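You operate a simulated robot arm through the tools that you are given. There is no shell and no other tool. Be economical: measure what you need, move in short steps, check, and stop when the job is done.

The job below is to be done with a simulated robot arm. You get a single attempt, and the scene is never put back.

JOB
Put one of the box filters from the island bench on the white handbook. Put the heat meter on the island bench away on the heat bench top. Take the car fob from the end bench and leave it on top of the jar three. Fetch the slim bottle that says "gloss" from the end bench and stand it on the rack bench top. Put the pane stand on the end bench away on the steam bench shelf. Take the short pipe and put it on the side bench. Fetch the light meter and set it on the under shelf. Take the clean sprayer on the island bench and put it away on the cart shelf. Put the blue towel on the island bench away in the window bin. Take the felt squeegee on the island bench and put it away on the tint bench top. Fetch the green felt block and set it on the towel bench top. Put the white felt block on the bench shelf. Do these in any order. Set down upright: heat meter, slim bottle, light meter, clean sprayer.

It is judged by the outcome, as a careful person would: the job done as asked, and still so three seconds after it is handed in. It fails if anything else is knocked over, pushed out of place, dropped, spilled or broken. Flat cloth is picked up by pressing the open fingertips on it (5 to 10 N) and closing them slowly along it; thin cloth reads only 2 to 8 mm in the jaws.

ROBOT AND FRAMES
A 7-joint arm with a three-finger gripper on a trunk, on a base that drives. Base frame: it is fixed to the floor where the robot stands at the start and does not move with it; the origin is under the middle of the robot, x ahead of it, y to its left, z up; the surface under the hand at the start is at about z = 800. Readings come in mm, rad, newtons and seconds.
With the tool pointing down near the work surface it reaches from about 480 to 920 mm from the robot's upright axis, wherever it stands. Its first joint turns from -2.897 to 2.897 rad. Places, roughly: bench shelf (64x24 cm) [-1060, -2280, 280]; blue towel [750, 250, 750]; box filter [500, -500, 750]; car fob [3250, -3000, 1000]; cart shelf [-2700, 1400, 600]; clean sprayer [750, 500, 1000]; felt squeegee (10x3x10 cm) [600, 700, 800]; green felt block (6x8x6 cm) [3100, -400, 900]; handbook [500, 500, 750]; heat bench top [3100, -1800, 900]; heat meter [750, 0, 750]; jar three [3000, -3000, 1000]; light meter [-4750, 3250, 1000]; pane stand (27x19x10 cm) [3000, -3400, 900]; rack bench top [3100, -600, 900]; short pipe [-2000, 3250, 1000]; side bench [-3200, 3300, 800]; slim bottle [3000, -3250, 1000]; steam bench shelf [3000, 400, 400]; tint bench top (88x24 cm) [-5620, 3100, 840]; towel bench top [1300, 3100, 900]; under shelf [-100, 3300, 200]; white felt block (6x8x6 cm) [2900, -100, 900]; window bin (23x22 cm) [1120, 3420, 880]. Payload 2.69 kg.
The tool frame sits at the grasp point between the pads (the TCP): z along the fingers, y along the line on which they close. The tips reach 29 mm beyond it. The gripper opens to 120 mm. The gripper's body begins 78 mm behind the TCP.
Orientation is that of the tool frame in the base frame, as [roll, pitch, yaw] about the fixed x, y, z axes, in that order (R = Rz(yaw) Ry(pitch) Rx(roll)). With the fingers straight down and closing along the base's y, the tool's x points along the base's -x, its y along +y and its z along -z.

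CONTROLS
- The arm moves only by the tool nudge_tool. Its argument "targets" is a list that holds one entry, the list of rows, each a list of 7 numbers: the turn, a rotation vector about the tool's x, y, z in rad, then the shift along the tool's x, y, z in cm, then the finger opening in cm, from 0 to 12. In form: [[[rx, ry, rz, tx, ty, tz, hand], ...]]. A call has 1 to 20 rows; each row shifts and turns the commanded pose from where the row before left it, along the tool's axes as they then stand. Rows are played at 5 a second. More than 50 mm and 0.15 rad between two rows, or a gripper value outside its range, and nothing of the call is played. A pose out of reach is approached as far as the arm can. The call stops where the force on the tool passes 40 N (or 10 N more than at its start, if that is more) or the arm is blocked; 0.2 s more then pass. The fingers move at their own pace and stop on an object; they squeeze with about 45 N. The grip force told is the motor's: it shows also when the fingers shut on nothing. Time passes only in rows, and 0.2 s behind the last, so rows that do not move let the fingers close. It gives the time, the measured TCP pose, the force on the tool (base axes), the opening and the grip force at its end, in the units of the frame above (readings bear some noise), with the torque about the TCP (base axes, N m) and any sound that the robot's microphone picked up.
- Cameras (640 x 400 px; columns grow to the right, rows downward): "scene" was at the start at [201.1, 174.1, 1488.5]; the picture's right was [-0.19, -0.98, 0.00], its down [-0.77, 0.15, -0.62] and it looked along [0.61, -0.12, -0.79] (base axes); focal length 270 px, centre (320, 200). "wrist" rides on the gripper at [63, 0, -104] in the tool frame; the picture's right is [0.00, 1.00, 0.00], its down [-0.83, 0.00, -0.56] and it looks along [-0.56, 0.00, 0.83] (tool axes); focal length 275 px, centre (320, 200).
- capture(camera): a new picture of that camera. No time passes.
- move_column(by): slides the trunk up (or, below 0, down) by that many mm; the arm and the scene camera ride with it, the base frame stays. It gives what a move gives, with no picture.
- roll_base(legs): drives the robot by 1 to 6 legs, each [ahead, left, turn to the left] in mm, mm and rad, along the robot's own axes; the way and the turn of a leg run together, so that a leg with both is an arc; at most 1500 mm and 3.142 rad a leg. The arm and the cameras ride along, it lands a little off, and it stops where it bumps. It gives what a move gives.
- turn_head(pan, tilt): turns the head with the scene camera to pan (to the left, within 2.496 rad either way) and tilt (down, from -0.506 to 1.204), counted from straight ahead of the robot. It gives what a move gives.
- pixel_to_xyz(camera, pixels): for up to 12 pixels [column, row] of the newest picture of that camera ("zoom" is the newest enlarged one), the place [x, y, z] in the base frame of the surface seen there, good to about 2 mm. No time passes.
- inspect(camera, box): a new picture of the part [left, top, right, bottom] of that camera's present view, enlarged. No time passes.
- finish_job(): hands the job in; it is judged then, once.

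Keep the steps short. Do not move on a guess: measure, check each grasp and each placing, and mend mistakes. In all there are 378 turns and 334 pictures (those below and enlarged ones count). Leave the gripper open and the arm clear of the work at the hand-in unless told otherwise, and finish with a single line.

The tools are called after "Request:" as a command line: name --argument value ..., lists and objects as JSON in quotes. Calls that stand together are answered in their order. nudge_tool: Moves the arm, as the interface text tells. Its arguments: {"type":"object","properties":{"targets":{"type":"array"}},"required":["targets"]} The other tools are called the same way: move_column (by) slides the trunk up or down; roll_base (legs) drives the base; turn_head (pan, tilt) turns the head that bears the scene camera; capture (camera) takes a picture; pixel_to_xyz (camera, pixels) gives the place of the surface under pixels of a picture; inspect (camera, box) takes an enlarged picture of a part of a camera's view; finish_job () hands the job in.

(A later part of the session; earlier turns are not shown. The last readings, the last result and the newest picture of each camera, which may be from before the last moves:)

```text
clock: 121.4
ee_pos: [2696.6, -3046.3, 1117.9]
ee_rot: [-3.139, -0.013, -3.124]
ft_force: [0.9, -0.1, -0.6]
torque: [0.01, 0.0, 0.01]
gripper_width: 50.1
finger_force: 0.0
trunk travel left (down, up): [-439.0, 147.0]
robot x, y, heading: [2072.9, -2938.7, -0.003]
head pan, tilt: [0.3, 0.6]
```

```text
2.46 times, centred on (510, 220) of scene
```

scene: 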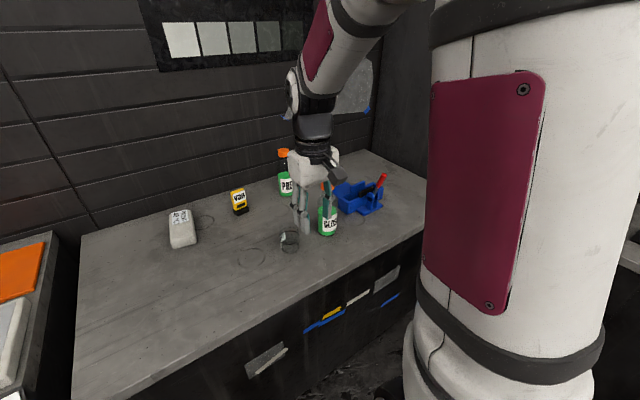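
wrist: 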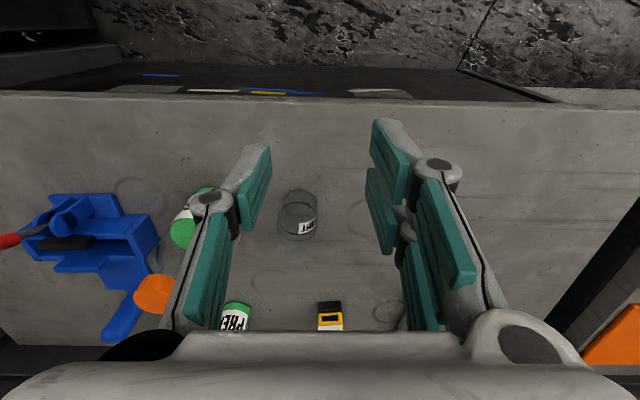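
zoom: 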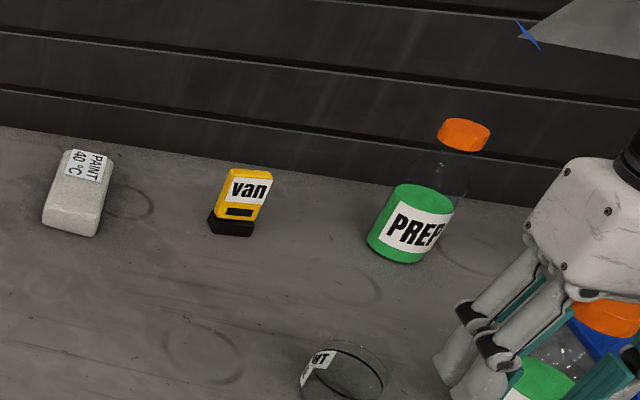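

The jar's label is partly turned ("..GHT"). I move the wrist camera closer to read it.

Request:
nudge_tool --targets '[[[0, 0, 0, -2, -1.0, 3.5, 5], [0, 0, 0, -2, -1.0, 3.5, 5], [0, 0, 0, -2, -1.0, 3.5, 5], [0, 0, 0, -2, -1, 3.5, 5], [0, 0, 0, 0, 0, 0, 5]]]'

Request:
capture --camera "wrist"

Request:
inspect --camera "wrist" --box '[270, 90, 400, 190]'

```text
clock: 122.6
ee_pos: [2773.0, -3087.6, 976.7]
ee_rot: [-3.139, -0.011, -3.123]
ft_force: [-0.9, -0.3, -0.2]
torque: [0.02, -0.05, -0.01]
gripper_width: 49.9
finger_force: 0.0
trunk travel left (down, up): [-439.0, 147.0]
robot x, y, heading: [2075.4, -2945.6, -0.002]
head pan, tilt: [0.3, 0.6]
```

```text
265 pictures are left
```

wrist: 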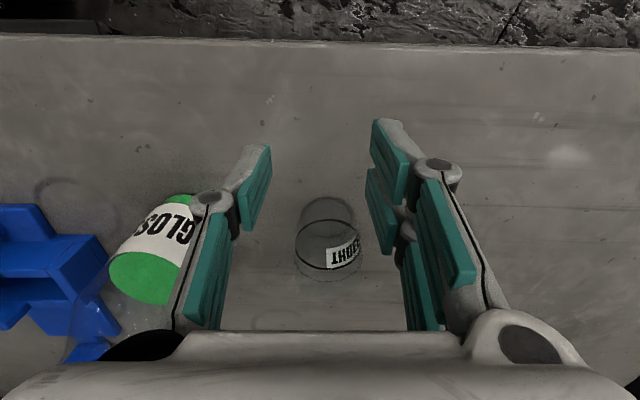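

```text
4.00 times, centred on (335, 140) of wrist
```

zoom: 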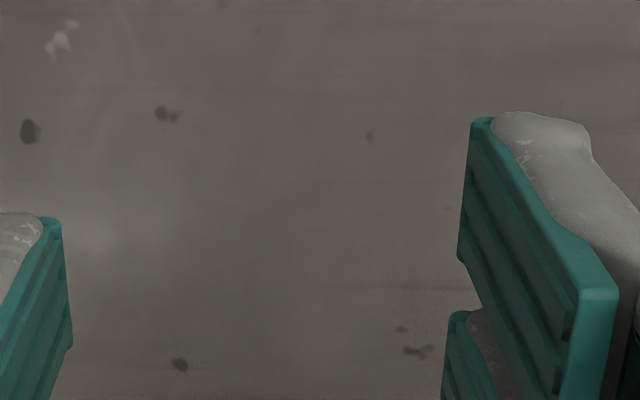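

Request:
inspect --camera "wrist" --box '[280, 190, 380, 290]'

Request:
pixel_to_xyz --camera "wrist" --pixels '[[343, 252], [328, 205], [328, 240], [300, 250], [328, 275], [328, 222]]'

Request:
turn_head --pan -0.15 --tilt 0.75

Request:
capture --camera "scene"

```text
4.00 times, centred on (330, 240) of wrist
```

zoom: 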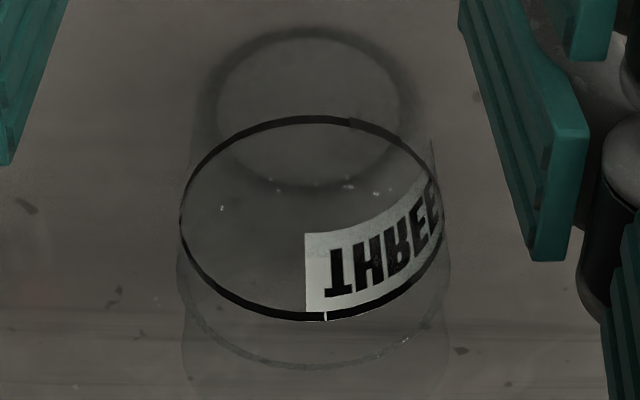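

```text
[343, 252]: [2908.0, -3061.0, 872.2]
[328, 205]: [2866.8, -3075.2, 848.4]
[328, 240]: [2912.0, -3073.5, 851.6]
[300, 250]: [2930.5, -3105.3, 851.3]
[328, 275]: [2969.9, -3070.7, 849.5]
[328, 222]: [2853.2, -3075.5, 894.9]
```

```text
clock: 123.5
ee_pos: [2772.7, -3084.8, 975.7]
ee_rot: [-3.137, -0.015, -3.124]
ft_force: [0.0, 0.2, -1.2]
torque: [0.01, -0.06, 0.0]
gripper_width: 49.8
finger_force: 0.1
trunk travel left (down, up): [-439.0, 147.0]
robot x, y, heading: [2068.2, -2947.0, -0.003]
head pan, tilt: [-0.15, 0.75]
```

```text
262 pictures are left
```

scene: 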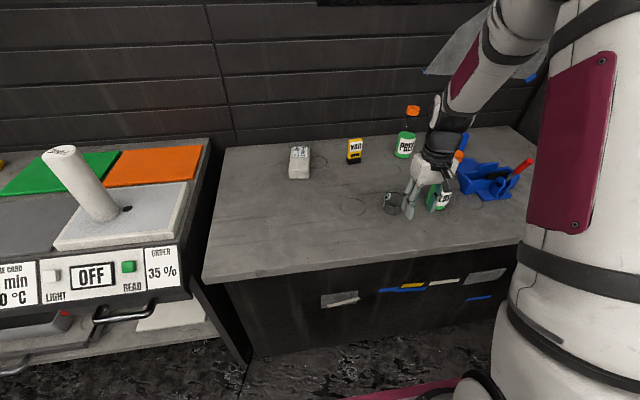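

The label reads THREE, so this is jar three, at about (2886, -3079) with its top near z 910. I look closer to see whether its top is closed.

Request:
nudge_tool --targets '[[[0, 0, 0, -2, 0.5, -1, 5], [0, 0, 0, -1, 0.5, 0, 5], [0, 0, 0, 0, 0, 0, 5]]]'

Request:
inspect --camera "wrist" --box '[270, 160, 370, 260]'

Request:
inspect --camera "scene" --box '[360, 170, 440, 230]'

```text
clock: 124.3
ee_pos: [2802.8, -3073.8, 985.6]
ee_rot: [-3.137, -0.013, -3.125]
ft_force: [0.2, 0.0, 0.7]
torque: [0.03, 0.02, 0.01]
gripper_width: 49.8
finger_force: 0.1
trunk travel left (down, up): [-439.0, 147.0]
robot x, y, heading: [2076.0, -2946.4, -0.001]
head pan, tilt: [-0.15, 0.75]
```

```text
4.00 times, centred on (320, 210) of wrist
```

zoom: 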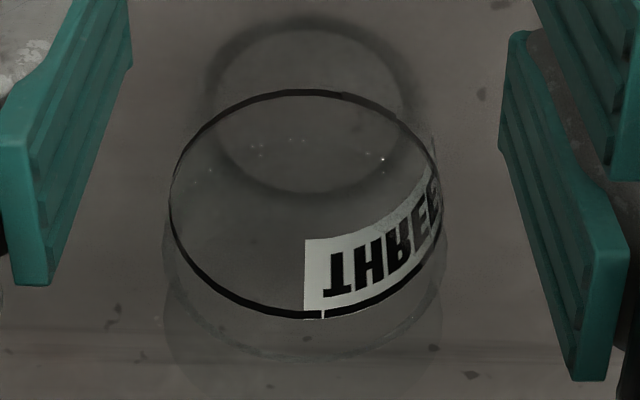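

```text
6.67 times, centred on (400, 200) of scene
```

zoom: 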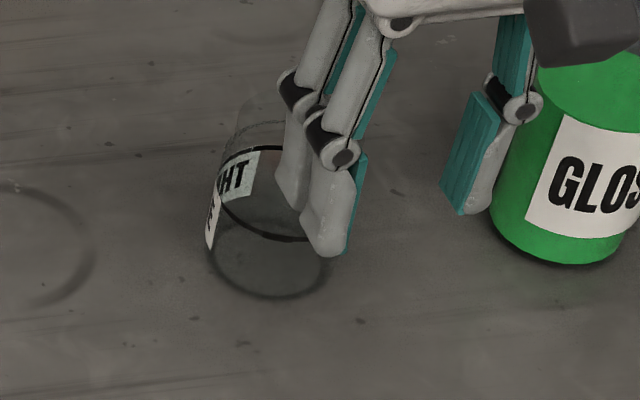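

Request:
pixel_to_xyz --camera "scene" --pixels '[[230, 275], [400, 255], [230, 340], [420, 310], [354, 150], [356, 140], [349, 160], [361, 158], [470, 205], [500, 170], [520, 165]]'

Request:
inspect --camera "scene" --box '[280, 90, 440, 210]'

```text
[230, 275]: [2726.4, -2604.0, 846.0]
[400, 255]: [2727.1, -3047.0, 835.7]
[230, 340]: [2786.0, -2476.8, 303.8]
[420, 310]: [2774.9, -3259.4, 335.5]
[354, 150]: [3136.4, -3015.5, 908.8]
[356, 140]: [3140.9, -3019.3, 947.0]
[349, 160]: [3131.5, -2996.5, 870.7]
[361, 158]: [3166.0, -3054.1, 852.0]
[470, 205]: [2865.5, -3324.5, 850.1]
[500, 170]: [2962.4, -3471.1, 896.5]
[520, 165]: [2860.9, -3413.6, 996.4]
```

```text
3.33 times, centred on (360, 150) of scene
```

zoom: 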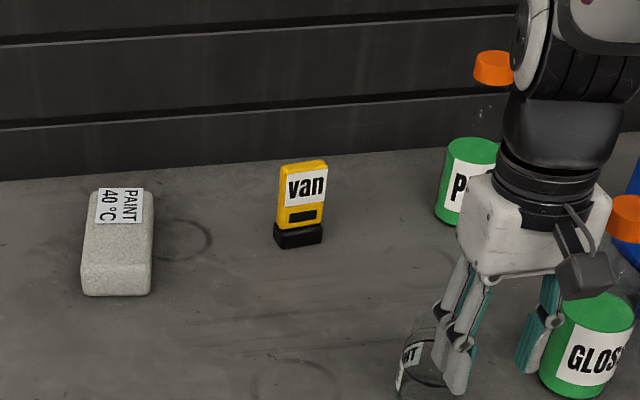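

The fob stands about 100 mm tall at (3140, -3017). I raise the arm and drive ahead 210 mm.

Request:
nudge_tool --targets '[[[0, 0, 0, 0, 1, -3, 6], [0, 0, 0, 0, 2, -3, 6], [0, 0, 0, 0, 2.5, -3, 6], [0, 0, 0, 0, 0, -3, 6]]]'

Request:
roll_base --legs '[[210, 0, 0]]'

Request:
capture --camera "wrist"

```text
clock: 125.3
ee_pos: [2806.1, -3018.9, 1105.4]
ee_rot: [-3.139, -0.014, -3.125]
ft_force: [0.1, 0.1, 0.1]
torque: [0.0, 0.02, -0.02]
gripper_width: 59.8
finger_force: 0.1
trunk travel left (down, up): [-439.0, 147.0]
robot x, y, heading: [2072.4, -2946.9, 0.0]
head pan, tilt: [-0.15, 0.75]
```

```text
clock: 127.0
ee_pos: [3016.7, -3020.1, 1106.3]
ee_rot: [-3.139, -0.014, -3.128]
ft_force: [0.5, 0.5, -0.1]
torque: [0.0, 0.02, 0.03]
gripper_width: 59.7
finger_force: 0.0
trunk travel left (down, up): [-439.0, 147.0]
robot x, y, heading: [2287.4, -2944.6, -0.002]
head pan, tilt: [-0.15, 0.75]
```

```text
258 pictures are left
```

wrist: 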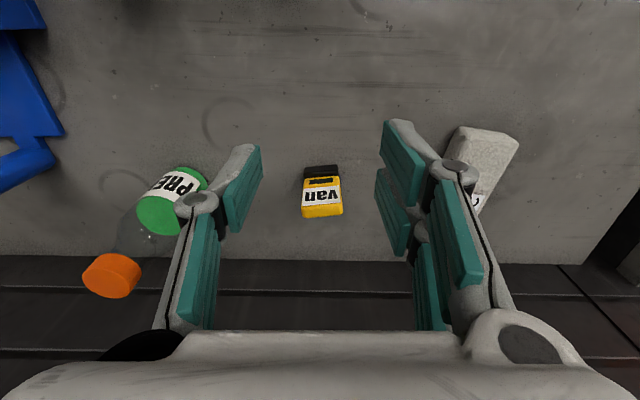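

Request:
nudge_tool --targets '[[[0, 0, 0, -3.2, 0, 1.5, 6], [0, 0, 0, -3.2, 0, 1.5, 6], [0, 0, 0, -3.2, 0, 1.5, 6], [0, 0, 0, 0, 0, 0, 6]]]'

Request:
inspect --camera "wrist" --box '[240, 60, 400, 180]'

Request:
pixel_to_xyz --camera "zoom" --pixels '[[320, 200]]'

```text
clock: 128.0
ee_pos: [3113.1, -3017.6, 1059.7]
ee_rot: [-3.14, -0.013, -3.125]
ft_force: [-0.8, 0.5, 0.7]
torque: [0.02, -0.02, 0.01]
gripper_width: 60.2
finger_force: 0.0
trunk travel left (down, up): [-439.0, 147.0]
robot x, y, heading: [2286.0, -2947.1, -0.005]
head pan, tilt: [-0.15, 0.75]
```

```text
3.33 times, centred on (320, 120) of wrist
```

zoom: 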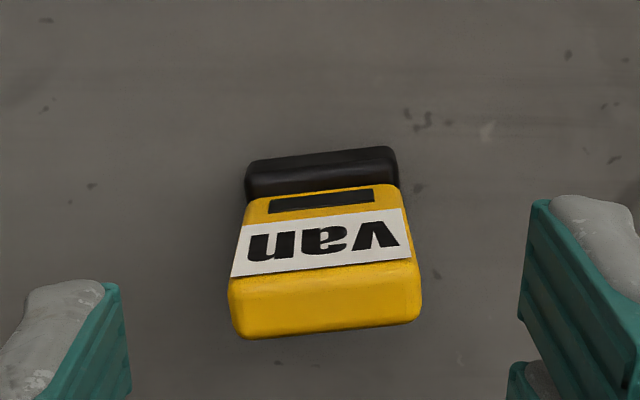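

```text
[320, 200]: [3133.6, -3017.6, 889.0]
```

Request:
pixel_to_xyz --camera "zoom" --pixels '[[232, 285], [415, 268], [240, 332], [415, 315], [325, 275], [325, 320], [255, 210], [395, 195], [250, 170], [395, 155]]'

```text
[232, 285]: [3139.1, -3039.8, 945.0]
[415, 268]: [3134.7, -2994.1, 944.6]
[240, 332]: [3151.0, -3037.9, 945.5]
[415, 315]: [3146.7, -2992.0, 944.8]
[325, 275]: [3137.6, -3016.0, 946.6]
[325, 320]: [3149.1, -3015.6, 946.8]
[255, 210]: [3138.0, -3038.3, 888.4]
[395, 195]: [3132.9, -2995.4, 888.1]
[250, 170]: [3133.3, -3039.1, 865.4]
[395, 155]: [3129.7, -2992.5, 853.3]
```

The fob is 48 mm wide and about 16 mm thick, centred at (3143, -3016). I align and grip across its width.

Request:
nudge_tool --targets '[[[0, 0, -0.08, -3.0, 0.1, 0, 8], [0, 0, 0, 0, 0, 3.5, 8], [0, 0, 0, 0, 0, 3.5, 8], [0, 0, 0, 0, 0, 3.5, 8], [0, 0, 0, 0, 0, 3, 8], [0, 0, 0, 0, 0, 0, 8], [0, 0, 0, 0, 0, 0, 0], [0, 0, 0, 0, 0, 0, 0], [0, 0, 0, 0, 0, 0, 0]]]'

Request:
inspect --camera "wrist" --box '[220, 60, 420, 260]'

```text
clock: 130.0
ee_pos: [3142.7, -3016.9, 925.1]
ee_rot: [-3.14, -0.014, -3.046]
ft_force: [0.1, 0.1, 1.3]
torque: [-0.04, -0.01, 0.05]
gripper_width: 49.3
finger_force: 44.9
trunk travel left (down, up): [-439.0, 147.0]
robot x, y, heading: [2283.2, -2944.8, -0.001]
head pan, tilt: [-0.15, 0.75]
```

```text
2.00 times, centred on (320, 160) of wrist
```

zoom: 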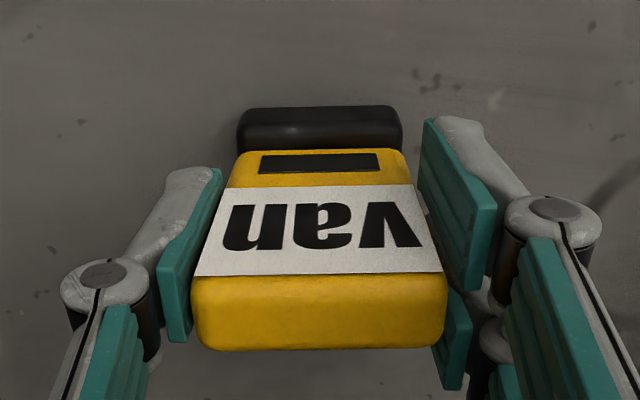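

Fob gripped. I lift it and carry it above the jar at (2887, -3077).

Request:
nudge_tool --targets '[[[0, 0, 0, 0, 0, -4.5, 0], [0, 0, 0, 0, 0, -4.5, 0], [0, 0, 0, 0, 0, -4.5, 0], [0, 0, 0, 3.72, -0.504, 0, 0], [0, 0, 0, 3.72, -0.504, 0, 0], [0, 0, 0, 3.72, -0.504, 0, 0], [0, 0, 0, 3.72, -0.504, 0, 0], [0, 0, 0, 3.72, -0.504, 0, 0], [0, 0, 0, 3.72, -0.504, 0, 0], [0, 0, 0, 3.72, -0.504, 0, 0], [0, 0, 0, 0, 0, 0, 0]]]'

Request:
capture --camera "wrist"

Request:
inspect --camera "scene" --box '[340, 180, 500, 300]'

```text
clock: 132.4
ee_pos: [2884.5, -3076.8, 1062.4]
ee_rot: [-3.139, -0.013, -3.046]
ft_force: [-0.2, 0.7, 0.2]
torque: [0.02, 0.0, -0.02]
gripper_width: 49.3
finger_force: 44.8
trunk travel left (down, up): [-439.0, 147.0]
robot x, y, heading: [2283.5, -2943.5, -0.005]
head pan, tilt: [-0.15, 0.75]
```

```text
255 pictures are left
```

wrist: 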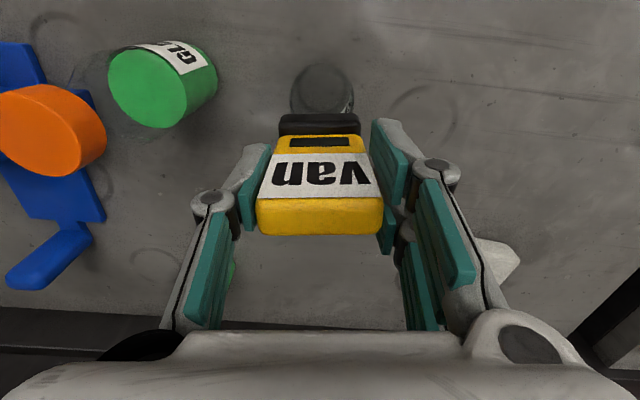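

```text
3.33 times, centred on (420, 240) of scene
```

zoom: 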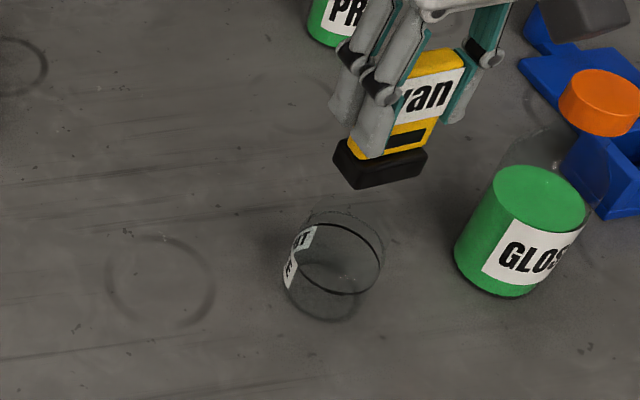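

Request:
nudge_tool --targets '[[[0, 0, 0, -0.2, 0, 3, 0], [0, 0, 0, 0, 0, 2.8, 0], [0, 0, 0, 0, 0, 0, 0]]]'

Request:
inspect --camera "scene" --box '[360, 190, 460, 265]'

Request:
inspect --camera "wrist" --box '[240, 40, 400, 160]'

```text
clock: 133.2
ee_pos: [2888.0, -3077.7, 1004.6]
ee_rot: [-3.14, -0.014, -3.044]
ft_force: [-0.6, 0.5, -0.3]
torque: [-0.02, 0.0, 0.02]
gripper_width: 49.0
finger_force: 45.0
trunk travel left (down, up): [-439.0, 147.0]
robot x, y, heading: [2284.1, -2942.8, -0.004]
head pan, tilt: [-0.15, 0.75]
```

```text
5.33 times, centred on (410, 228) of scene
```

zoom: 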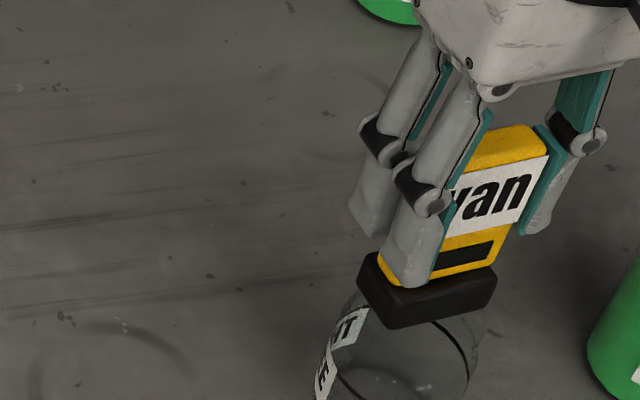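

```text
3.33 times, centred on (320, 100) of wrist
```

zoom: 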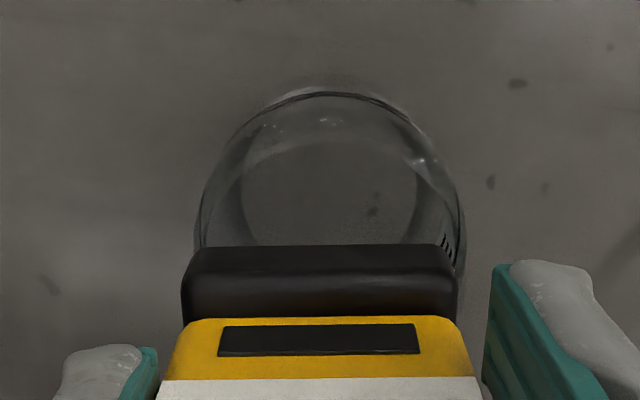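

Centred well. I lower slowly to find contact.

Request:
nudge_tool --targets '[[[0, 0, 0, 0.2, 0, 0.6, 0], [0, 0, 0, 0, 0, 0.4, 0], [0, 0, 0, 0, 0, 0.3, 0], [0, 0, 0, 0, 0, 0.2, 0], [0, 0, 0, 0, 0, 0, 0]]]'

```text
clock: 134.4
ee_pos: [2885.9, -3077.8, 991.2]
ee_rot: [-3.137, -0.013, -3.046]
ft_force: [2.8, -4.7, 32.2]
torque: [-0.22, -0.2, -0.03]
gripper_width: 49.4
finger_force: 44.4
trunk travel left (down, up): [-439.0, 147.0]
robot x, y, heading: [2280.8, -2948.2, -0.002]
head pan, tilt: [-0.15, 0.75]
```

Contact at about z 916, so the jar has a lid. I ease off, release and rise.

Request:
nudge_tool --targets '[[[0, 0, 0, 0, 0, -0.3, 0], [0, 0, 0, 0, 0, 0, 0], [0, 0, 0, 0, 0, 0, 5.5], [0, 0, 0, 0, 0, 0, 5.8], [0, 0, 0, 0, 0, 0, 6.5], [0, 0, 0, 0, 0, 0, 6.5]]]'

Request:
inspect --camera "scene" --box '[360, 190, 460, 265]'

```text
clock: 135.8
ee_pos: [2884.7, -3078.5, 993.3]
ee_rot: [-3.14, -0.013, -3.047]
ft_force: [0.5, 0.1, 0.1]
torque: [-0.01, 0.01, 0.01]
gripper_width: 65.0
finger_force: 0.1
trunk travel left (down, up): [-439.0, 147.0]
robot x, y, heading: [2284.2, -2944.5, -0.001]
head pan, tilt: [-0.15, 0.75]
```

```text
5.33 times, centred on (410, 228) of scene
```

zoom: 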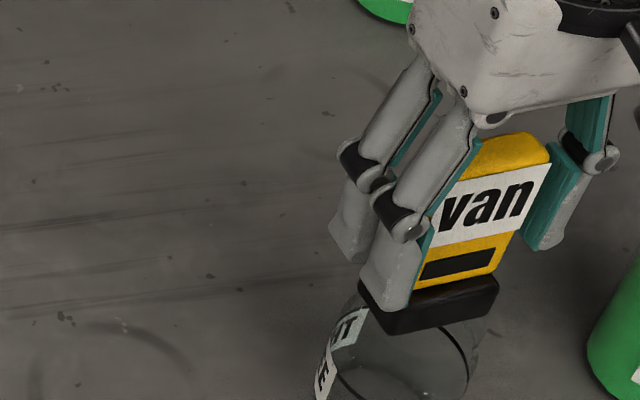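

It stands on the lid. I rise straight up and check.

Request:
nudge_tool --targets '[[[0, 0, 0, 0, 0, -2, 6.5], [0, 0, 0, 0, 0, -3, 6.5], [0, 0, 0, 0, 0, -4, 6.5], [0, 0, 0, 0, 0, -3, 6.5]]]'

Request:
capture --camera "scene"

Request:
capture --camera "wrist"

```text
clock: 136.8
ee_pos: [2887.8, -3076.4, 1115.7]
ee_rot: [-3.138, -0.015, -3.046]
ft_force: [0.0, 0.2, 0.4]
torque: [0.06, 0.07, 0.01]
gripper_width: 65.1
finger_force: 0.1
trunk travel left (down, up): [-439.0, 147.0]
robot x, y, heading: [2287.7, -2942.8, 0.001]
head pan, tilt: [-0.15, 0.75]
```

```text
250 pictures are left
```

scene: 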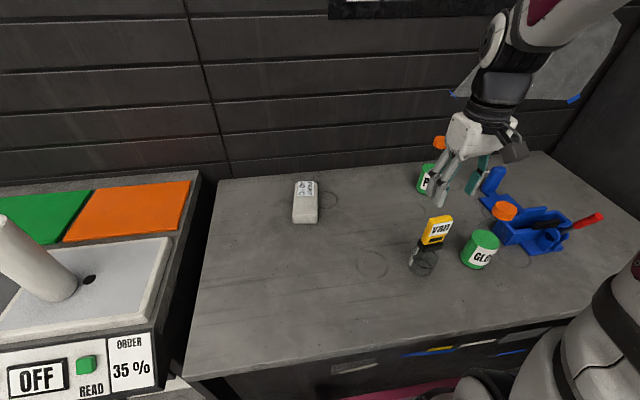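

```text
249 pictures are left
```

wrist: 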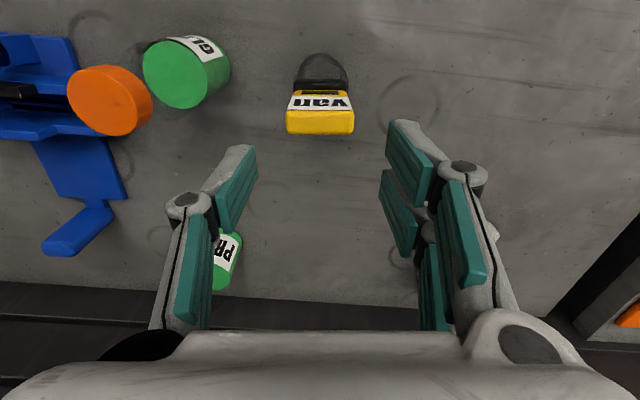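

The fob is on jar three. Next is the GLOSS bottle, which I measure.

Request:
pixel_to_xyz --camera "wrist" --pixels '[[110, 100], [72, 95], [150, 105], [108, 70], [175, 75], [150, 75], [228, 80], [200, 45], [170, 45], [120, 130]]'

Request:
inspect --camera "wrist" --box '[40, 20, 260, 180]'

Request:
inspect --camera "scene" --box '[400, 170, 600, 300]'

```text
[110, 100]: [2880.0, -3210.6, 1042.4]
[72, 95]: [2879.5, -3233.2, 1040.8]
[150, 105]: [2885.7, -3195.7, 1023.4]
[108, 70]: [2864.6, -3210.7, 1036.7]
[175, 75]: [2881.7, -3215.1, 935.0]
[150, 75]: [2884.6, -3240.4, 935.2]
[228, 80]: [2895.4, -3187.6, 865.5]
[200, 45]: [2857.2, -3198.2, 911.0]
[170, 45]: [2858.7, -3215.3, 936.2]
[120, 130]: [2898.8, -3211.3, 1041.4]
```

```text
2.50 times, centred on (150, 100) of wrist
```

zoom: 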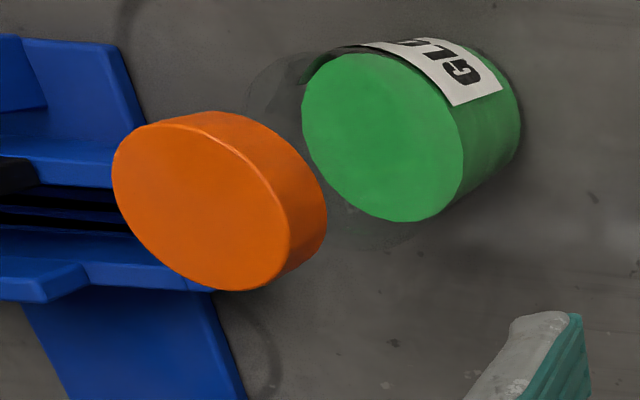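

```text
3.08 times, centred on (500, 235) of scene
```

zoom: 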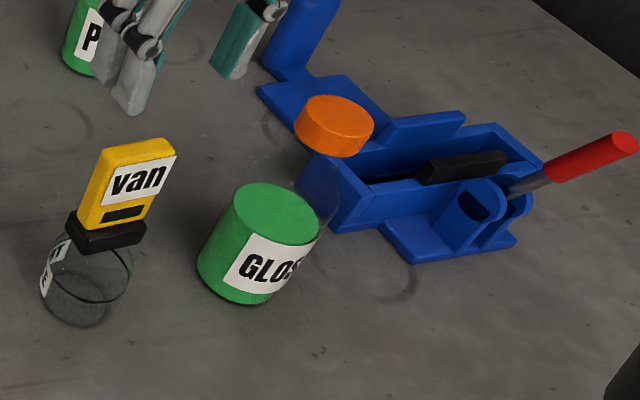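

Request:
inspect --camera "scene" --box '[455, 190, 535, 275]'

Request:
pixel_to_xyz --camera "wrist" --pixels '[[95, 100], [80, 130], [110, 180], [60, 190], [90, 210], [60, 245], [60, 45], [75, 60], [30, 110]]'

```text
4.71 times, centred on (495, 232) of scene
```

zoom: 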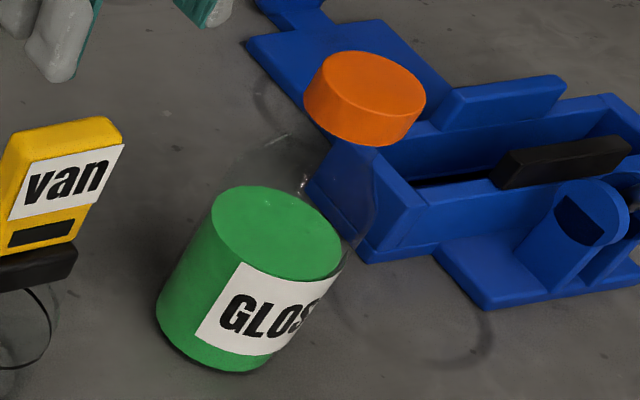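

```text
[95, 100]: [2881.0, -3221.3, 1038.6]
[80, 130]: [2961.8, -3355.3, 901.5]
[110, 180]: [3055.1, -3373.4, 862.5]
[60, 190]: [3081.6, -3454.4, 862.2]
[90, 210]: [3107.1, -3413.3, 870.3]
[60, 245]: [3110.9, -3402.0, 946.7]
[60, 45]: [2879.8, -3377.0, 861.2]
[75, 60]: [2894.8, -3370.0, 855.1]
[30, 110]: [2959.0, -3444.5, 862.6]
```

Request:
nudge_tool --targets '[[[0, 0, 0, 0.48, -3.4, 0, 9], [0, 0, 0, 0.48, -3.4, 0, 9], [0, 0, 0, 0.48, -3.4, 0, 9], [0, 0, 0, 0.48, -3.4, 0, 9], [0, 0, 0, 0, 0, 0, 9]]]'

Request:
capture --camera "wrist"

Request:
pixel_to_xyz --camera "wrist" --pixels '[[320, 120], [290, 120], [345, 120], [318, 95], [318, 150], [320, 75]]'

```text
clock: 138.0
ee_pos: [2881.2, -3215.7, 1111.2]
ee_rot: [-3.14, -0.014, -3.046]
ft_force: [0.8, 0.1, -0.8]
torque: [-0.01, 0.01, -0.02]
gripper_width: 90.0
finger_force: 0.0
trunk travel left (down, up): [-439.0, 147.0]
robot x, y, heading: [2279.1, -2942.3, -0.0]
head pan, tilt: [-0.15, 0.75]
```

```text
245 pictures are left
```

wrist: 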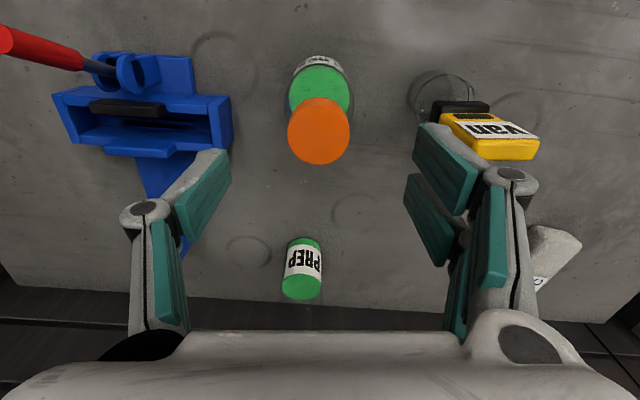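

```text
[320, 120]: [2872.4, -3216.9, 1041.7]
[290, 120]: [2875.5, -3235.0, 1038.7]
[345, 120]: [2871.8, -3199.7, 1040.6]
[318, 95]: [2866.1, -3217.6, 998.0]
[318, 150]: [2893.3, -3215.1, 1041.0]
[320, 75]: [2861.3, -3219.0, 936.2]
```

Aligned over the cap. I go down until the palm is just above it and grip the body.

Request:
nudge_tool --targets '[[[0, 0, 0, 0, 0, 4, 9], [0, 0, 0, 0, 0, 4, 9], [0, 0, 0, 0, 0, 3.5, 9], [0, 0, 0, 0, 0, 2.4, 9], [0, 0, 0, 0, 0, 0, 9], [0, 0, 0, 0, 0, 0, 5], [0, 0, 0, 0, 0, 0, 4], [0, 0, 0, 0, 0, 0, 0], [0, 0, 0, 0, 0, 0, 0]]]'

Request:
capture --camera "wrist"

Request:
inspect --camera "scene" --box '[420, 150, 580, 280]'

```text
clock: 140.0
ee_pos: [2878.9, -3215.1, 974.0]
ee_rot: [-3.139, -0.013, -3.046]
ft_force: [-1.1, -0.1, 1.2]
torque: [-0.04, 0.04, 0.03]
gripper_width: 62.6
finger_force: 44.7
trunk travel left (down, up): [-439.0, 147.0]
robot x, y, heading: [2282.3, -2942.6, -0.003]
head pan, tilt: [-0.15, 0.75]
```

```text
244 pictures are left
```

wrist: 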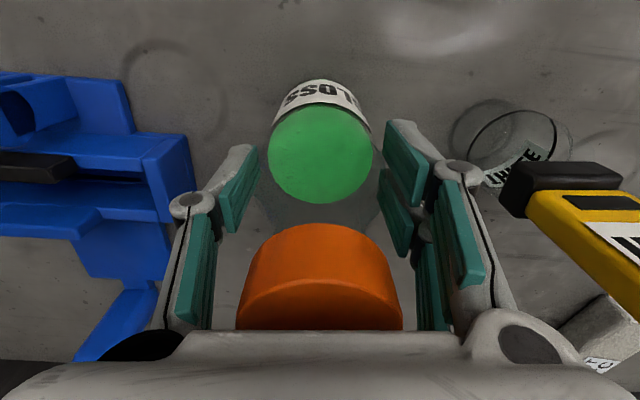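

```text
3.08 times, centred on (500, 215) of scene
```

zoom: 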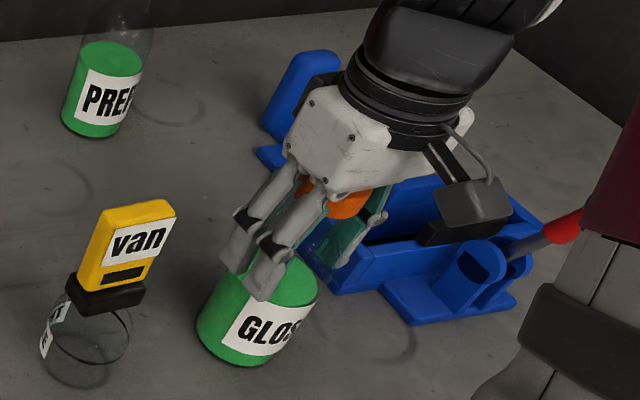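

Body gripped at 62.6 mm. I lift and check.

Request:
nudge_tool --targets '[[[0, 0, 0, 0, 0, -2, 0], [0, 0, 0, 0, 0, -3, 0], [0, 0, 0, 0, 0, -4, 0], [0, 0, 0, 0, 0, -4, 0], [0, 0, 0, 0, 0, 0, 0]]]'

Request:
capture --camera "scene"

```text
clock: 141.2
ee_pos: [2882.2, -3214.6, 1105.1]
ee_rot: [-3.14, -0.014, -3.046]
ft_force: [-0.4, 0.1, -2.3]
torque: [-0.03, 0.01, 0.01]
gripper_width: 62.7
finger_force: 45.2
trunk travel left (down, up): [-439.0, 147.0]
robot x, y, heading: [2282.8, -2943.8, 0.001]
head pan, tilt: [-0.15, 0.75]
```

```text
242 pictures are left
```

scene: 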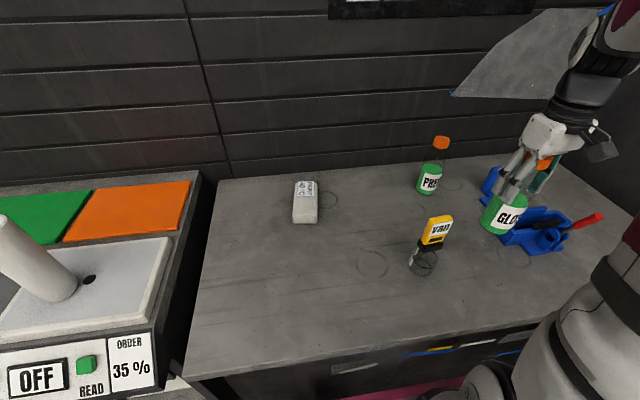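

Holding well. I back off 180 mm and strafe left toward the rack bench.

Request:
roll_base --legs '[[-180, 0, 0], [0, 1300, 0], [0, 1300, 0]]'

Request:
turn_head --pan 0.0 --tilt 0.6

Request:
capture --camera "scene"

```text
clock: 155.1
ee_pos: [2679.2, -562.3, 1105.0]
ee_rot: [-3.141, -0.012, -3.005]
ft_force: [0.6, 0.6, -2.2]
torque: [-0.02, -0.01, -0.04]
gripper_width: 62.4
finger_force: 45.4
trunk travel left (down, up): [-439.0, 147.0]
robot x, y, heading: [2068.4, -316.4, 0.044]
head pan, tilt: [-0.15, 0.75]
```

```text
clock: 155.8
ee_pos: [2680.3, -562.5, 1105.7]
ee_rot: [-3.141, -0.013, -3.006]
ft_force: [-0.1, 0.7, -2.6]
torque: [-0.02, 0.01, -0.03]
gripper_width: 62.3
finger_force: 45.3
trunk travel left (down, up): [-439.0, 147.0]
robot x, y, heading: [2075.6, -318.3, 0.036]
head pan, tilt: [0.0, 0.6]
```

```text
241 pictures are left
```

scene: 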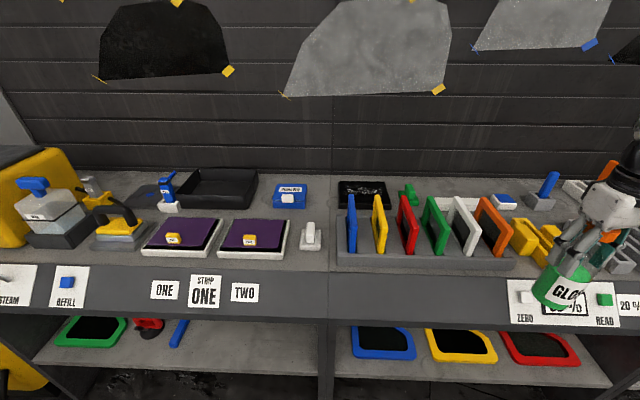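

Request:
pixel_to_xyz --camera "scene" --pixels '[[332, 240], [345, 265], [500, 270], [408, 195], [365, 195], [440, 195], [500, 200], [545, 190], [430, 190], [310, 235], [520, 215], [320, 190]]'

Request:
inspect --camera "scene" --box '[300, 150, 640, 340]'

```text
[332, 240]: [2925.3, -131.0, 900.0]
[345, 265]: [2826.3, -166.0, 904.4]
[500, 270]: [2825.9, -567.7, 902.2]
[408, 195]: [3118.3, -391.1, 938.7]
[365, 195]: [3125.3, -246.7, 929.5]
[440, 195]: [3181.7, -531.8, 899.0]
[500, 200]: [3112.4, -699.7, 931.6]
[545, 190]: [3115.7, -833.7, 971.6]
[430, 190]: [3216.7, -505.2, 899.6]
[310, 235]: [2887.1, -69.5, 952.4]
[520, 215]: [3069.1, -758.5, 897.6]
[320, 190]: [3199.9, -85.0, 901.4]
```

```text
1.88 times, centred on (470, 245) of scene
```

zoom: 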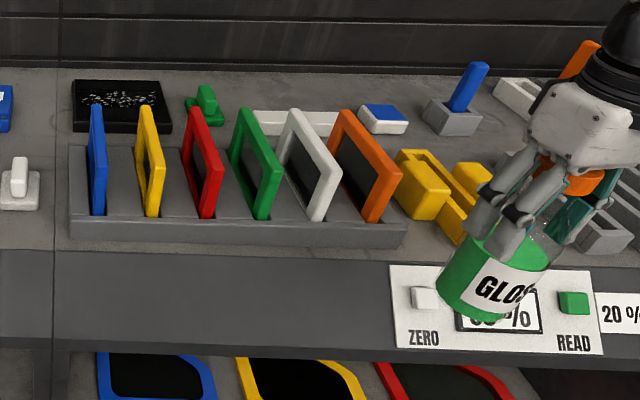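

Request:
pixel_to_xyz --camera "scene" --pixels '[[350, 197], [378, 198], [432, 200], [462, 200], [490, 200], [470, 202], [445, 207], [418, 203], [400, 205], [412, 183], [455, 192], [470, 190]]'

Request:
nudge_tool --targets '[[[0, 0, 0, 0, 0, -3, 0], [0, 0, 0, 0, 0, -3, 0], [0, 0, 0, 0, 0, -3, 0], [0, 0, 0, 0, 0, 0, 0]]]'

Request:
capture --camera "scene"

```text
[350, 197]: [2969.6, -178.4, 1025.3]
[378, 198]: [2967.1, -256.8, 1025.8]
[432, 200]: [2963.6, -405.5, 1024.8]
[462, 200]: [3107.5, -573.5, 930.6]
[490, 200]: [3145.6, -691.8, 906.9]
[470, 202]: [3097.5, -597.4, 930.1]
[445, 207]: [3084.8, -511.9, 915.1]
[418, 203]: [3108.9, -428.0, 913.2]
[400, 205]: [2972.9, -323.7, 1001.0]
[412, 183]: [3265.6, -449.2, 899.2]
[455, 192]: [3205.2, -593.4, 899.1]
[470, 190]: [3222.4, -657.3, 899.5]
```

```text
clock: 156.8
ee_pos: [2682.6, -562.7, 1195.1]
ee_rot: [-3.139, -0.014, -3.007]
ft_force: [0.1, 0.0, -1.1]
torque: [0.0, 0.03, -0.06]
gripper_width: 62.4
finger_force: 45.5
trunk travel left (down, up): [-439.0, 147.0]
robot x, y, heading: [2070.1, -314.7, 0.036]
head pan, tilt: [0.0, 0.6]
```

```text
239 pictures are left
```

scene: 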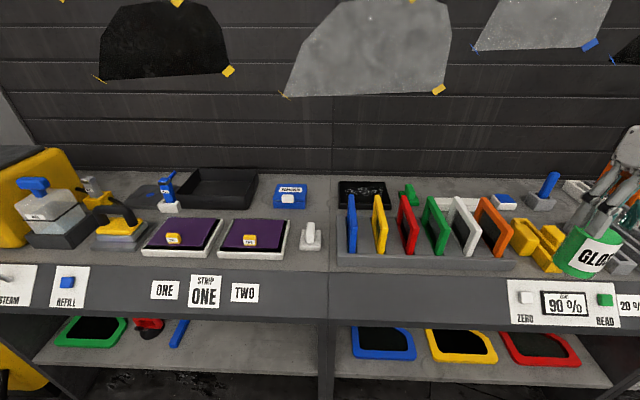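

The panes top out at z 1026 and the bottle bottom is at 1071. I drive in, then place at the free back strip near (3195, -560).

Request:
roll_base --legs '[[260, -190, -0.036]]'

Request:
capture --camera "wrist"

```text
clock: 158.9
ee_pos: [2941.0, -765.2, 1194.6]
ee_rot: [-3.14, -0.015, -3.037]
ft_force: [-0.9, 0.0, -2.3]
torque: [0.0, 0.02, 0.0]
gripper_width: 62.4
finger_force: 44.4
trunk travel left (down, up): [-439.0, 147.0]
robot x, y, heading: [2338.3, -504.1, 0.01]
head pan, tilt: [0.0, 0.6]
```

```text
238 pictures are left
```

wrist: 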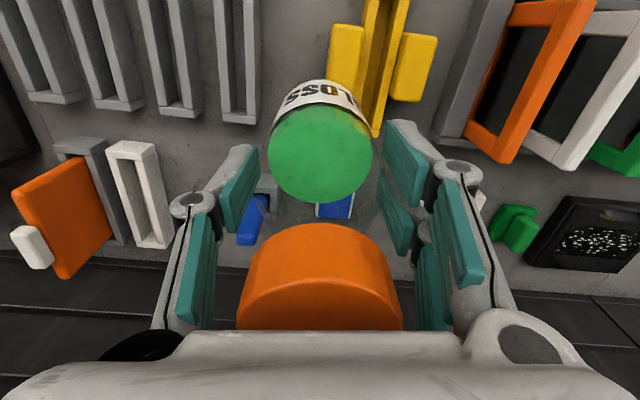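

Request:
nudge_tool --targets '[[[0, 0, 0, -3.425, 2.22, 0, 0], [0, 0, 0, -3.425, 2.22, 0, 0], [0, 0, 0, -3.425, 2.22, 0, 0], [0, 0, 0, -3.425, 2.22, 0, 0], [0, 0, 0, -3.425, 2.22, 0, 0], [0, 0, 0, -3.425, 2.22, 0, 0], [0, 0, 0, -3.425, 2.22, 0, 0], [0, 0, 0, -3.425, 2.22, 0, 0], [0, 0, 0, 0, 0, 0, 0]]]'

Request:
capture --camera "wrist"

Request:
capture --camera "scene"

```text
clock: 160.9
ee_pos: [3191.8, -556.9, 1191.9]
ee_rot: [-3.139, -0.015, -3.037]
ft_force: [0.3, 0.4, -2.1]
torque: [-0.02, 0.02, -0.03]
gripper_width: 62.2
finger_force: 45.2
trunk travel left (down, up): [-439.0, 147.0]
robot x, y, heading: [2337.3, -495.8, 0.008]
head pan, tilt: [0.0, 0.6]
```

```text
237 pictures are left
```

wrist: 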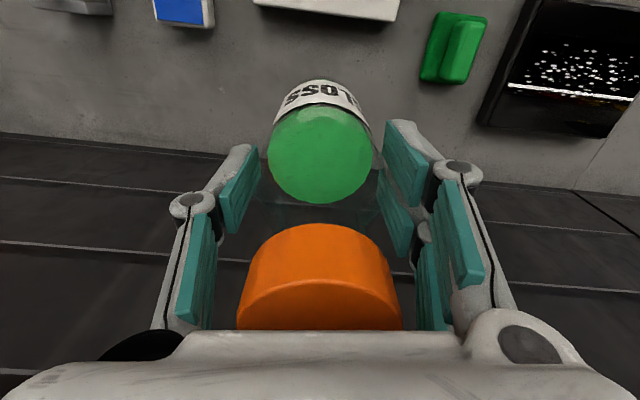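

```text
236 pictures are left
```

scene: 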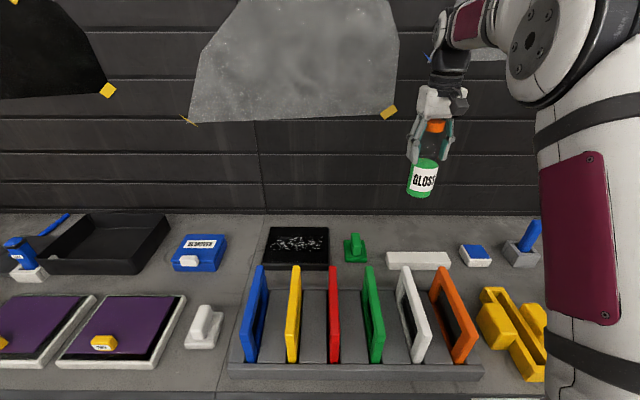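

Request:
pixel_to_xyz --camera "scene" --pixels '[[418, 252], [420, 230], [420, 217], [355, 236], [355, 262]]'

Request:
nudge_tool --targets '[[[0, 0, 0, 0, 0, 4, 0], [0, 0, 0, 0, 0, 4, 0], [0, 0, 0, 0, 0, 4, 0], [0, 0, 0, 0, 0, 3, 0], [0, 0, 0, 0, 0, 0.8, 0], [0, 0, 0, 0, 0, 0, 0]]]'

Request:
capture --camera "scene"

```text
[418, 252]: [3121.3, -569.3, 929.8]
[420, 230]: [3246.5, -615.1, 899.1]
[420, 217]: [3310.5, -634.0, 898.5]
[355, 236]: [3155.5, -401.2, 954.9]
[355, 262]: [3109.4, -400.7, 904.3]
```

```text
clock: 162.3
ee_pos: [3190.2, -560.5, 1032.1]
ee_rot: [-3.141, -0.012, -3.036]
ft_force: [-0.2, 0.1, -2.7]
torque: [-0.03, 0.05, -0.02]
gripper_width: 62.2
finger_force: 44.7
trunk travel left (down, up): [-439.0, 147.0]
robot x, y, heading: [2337.1, -499.7, 0.009]
head pan, tilt: [0.0, 0.6]
```

```text
235 pictures are left
```

scene: 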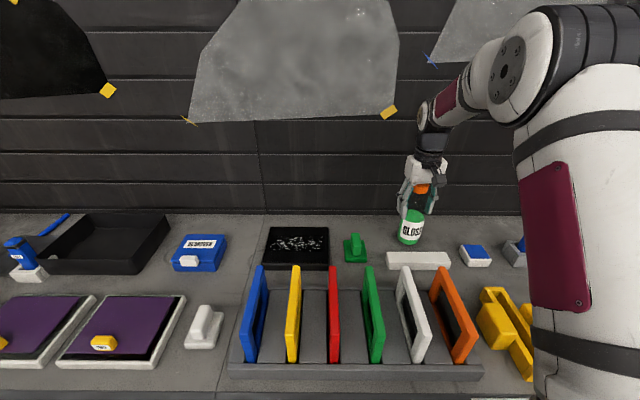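

Request:
nudge_tool --targets '[[[0, 0, 0, 0, 0, 0.4, 0], [0, 0, 0, 0, 0, 0.3, 0], [0, 0, 0, 0, 0, 0.2, 0], [0, 0, 0, 0, 0, 0, 0]]]'

```text
clock: 163.3
ee_pos: [3190.9, -558.7, 1024.5]
ee_rot: [-3.14, -0.013, -3.037]
ft_force: [-1.2, 0.1, 3.4]
torque: [0.1, 0.07, 0.01]
gripper_width: 62.2
finger_force: 45.2
trunk travel left (down, up): [-439.0, 147.0]
robot x, y, heading: [2334.1, -497.0, 0.007]
head pan, tilt: [0.0, 0.6]
```

Contact at 3 N. I press 1 mm more, release and rise.

Request:
nudge_tool --targets '[[[0, 0, 0, 0, 0, 0.1, 0], [0, 0, 0, 0, 0, 0, 6.5], [0, 0, 0, 0, 0, 0, 7.5], [0, 0, 0, 0, 0, 0, 8.5], [0, 0, 0, 0, 0, -3, 8.5], [0, 0, 0, 0, 0, -4, 8.5], [0, 0, 0, 0, 0, -4, 8.5], [0, 0, 0, 0, 0, -2, 8.5]]]'

Request:
capture --camera "wrist"

Request:
inspect --camera "scene" --box '[320, 140, 500, 280]'

```text
clock: 165.1
ee_pos: [3192.5, -560.5, 1152.6]
ee_rot: [-3.14, -0.014, -3.039]
ft_force: [-0.6, 0.6, 0.0]
torque: [0.03, -0.02, 0.04]
gripper_width: 84.7
finger_force: 0.0
trunk travel left (down, up): [-439.0, 147.0]
robot x, y, heading: [2339.7, -501.2, 0.01]
head pan, tilt: [0.0, 0.6]
```

```text
234 pictures are left
```

wrist: 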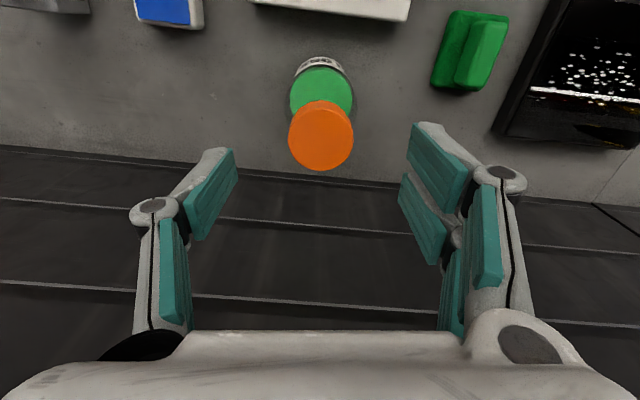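

```text
2.86 times, centred on (410, 210) of scene
```

zoom: 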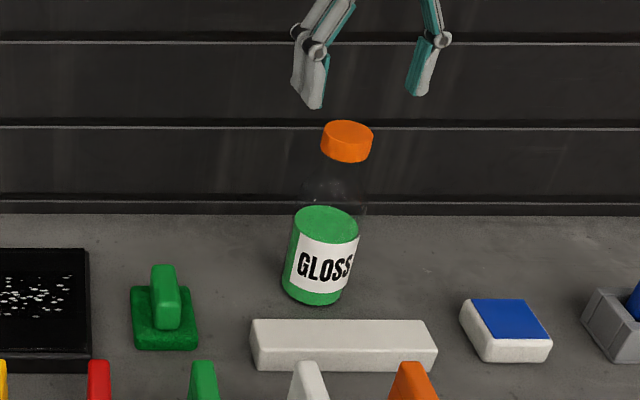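

GLOSS stands upright. Next the pane stand: I retract and drive back to the end bench.

Request:
nudge_tool --targets '[[[0, 0, 0, 4.2, 0, 0, 8.5], [0, 0, 0, 4.2, 0, 0, 8.5], [0, 0, 0, 4.2, 0, 0, 8.5], [0, 0, 0, 4.2, 0, 0, 8.5], [0, 0, 0, 4.2, 0, 0, 8.5], [0, 0, 0, 4.2, 0, 0, 8.5]]]'

Request:
roll_base --legs '[[-250, 0, 0], [0, -1300, 0], [0, -1300, 0]]'

Request:
turn_head --pan -0.25 --tilt 0.7

Request:
capture --camera "scene"

```text
clock: 166.5
ee_pos: [2943.6, -588.7, 1158.9]
ee_rot: [-3.141, -0.014, -3.036]
ft_force: [0.0, 0.0, -0.8]
torque: [0.0, 0.05, 0.0]
gripper_width: 84.8
finger_force: 0.1
trunk travel left (down, up): [-439.0, 147.0]
robot x, y, heading: [2336.8, -498.2, 0.009]
head pan, tilt: [0.0, 0.6]
```

```text
clock: 180.8
ee_pos: [2745.7, -3207.1, 1158.3]
ee_rot: [-3.139, -0.013, -3.011]
ft_force: [0.2, -0.1, 0.1]
torque: [0.02, 0.0, 0.0]
gripper_width: 85.2
finger_force: 0.1
trunk travel left (down, up): [-439.0, 147.0]
robot x, y, heading: [2138.6, -3132.6, 0.039]
head pan, tilt: [0.0, 0.6]
```

```text
clock: 181.5
ee_pos: [2746.1, -3204.9, 1159.6]
ee_rot: [-3.14, -0.015, -3.01]
ft_force: [0.1, 0.6, 0.4]
torque: [-0.03, 0.0, 0.01]
gripper_width: 84.9
finger_force: 0.0
trunk travel left (down, up): [-439.0, 147.0]
robot x, y, heading: [2141.2, -3131.8, 0.037]
head pan, tilt: [-0.25, 0.7]
```

```text
232 pictures are left
```

scene: 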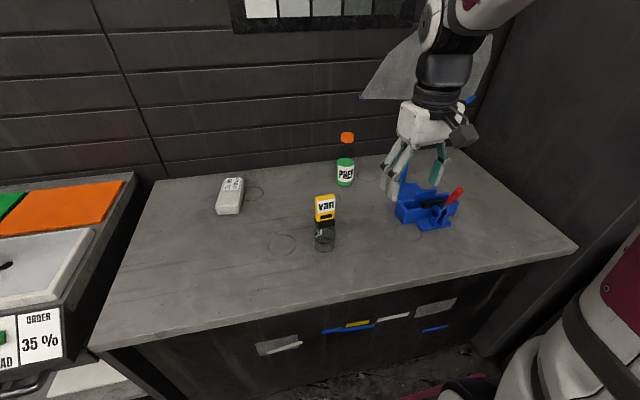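

Request:
roll_base --legs '[[120, 0, -0.037]]'

Request:
nudge_tool --targets '[[[0, 0, 0, -1, -4, 0, 8.5], [0, 0, 0, -1, -4, 0, 8.5], [0, 0, 0, -1, -4, 0, 8.5], [0, 0, 0, -1, -4, 0, 8.5], [0, 0, 0, 0, 0, 0, 8.5]]]'

Request:
capture --camera "wrist"

Request:
inspect --camera "scene" --box '[330, 140, 530, 280]'

```text
clock: 182.8
ee_pos: [2863.4, -3229.0, 1158.2]
ee_rot: [-3.139, -0.015, -3.051]
ft_force: [-0.2, -0.3, 0.0]
torque: [-0.01, 0.02, -0.01]
gripper_width: 85.0
finger_force: 0.1
trunk travel left (down, up): [-439.0, 147.0]
robot x, y, heading: [2261.7, -3131.2, -0.007]
head pan, tilt: [-0.25, 0.7]
```

```text
clock: 184.0
ee_pos: [2917.5, -3383.0, 1158.5]
ee_rot: [3.141, -0.014, -3.05]
ft_force: [-0.1, -0.6, 0.8]
torque: [0.02, 0.0, 0.0]
gripper_width: 84.9
finger_force: 0.0
trunk travel left (down, up): [-439.0, 147.0]
robot x, y, heading: [2261.3, -3131.6, -0.006]
head pan, tilt: [-0.25, 0.7]
```

```text
231 pictures are left
```

wrist: 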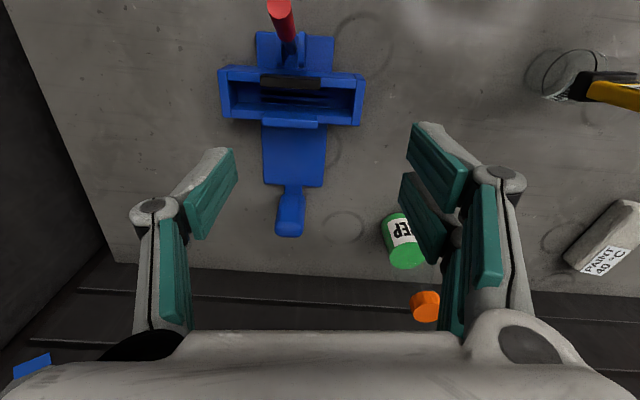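

```text
2.86 times, centred on (430, 210) of scene
```

zoom: 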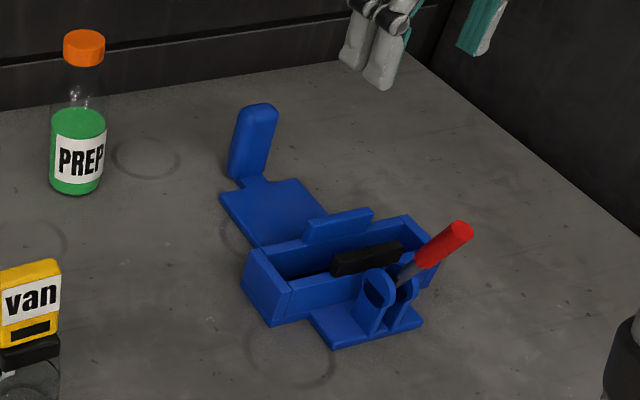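

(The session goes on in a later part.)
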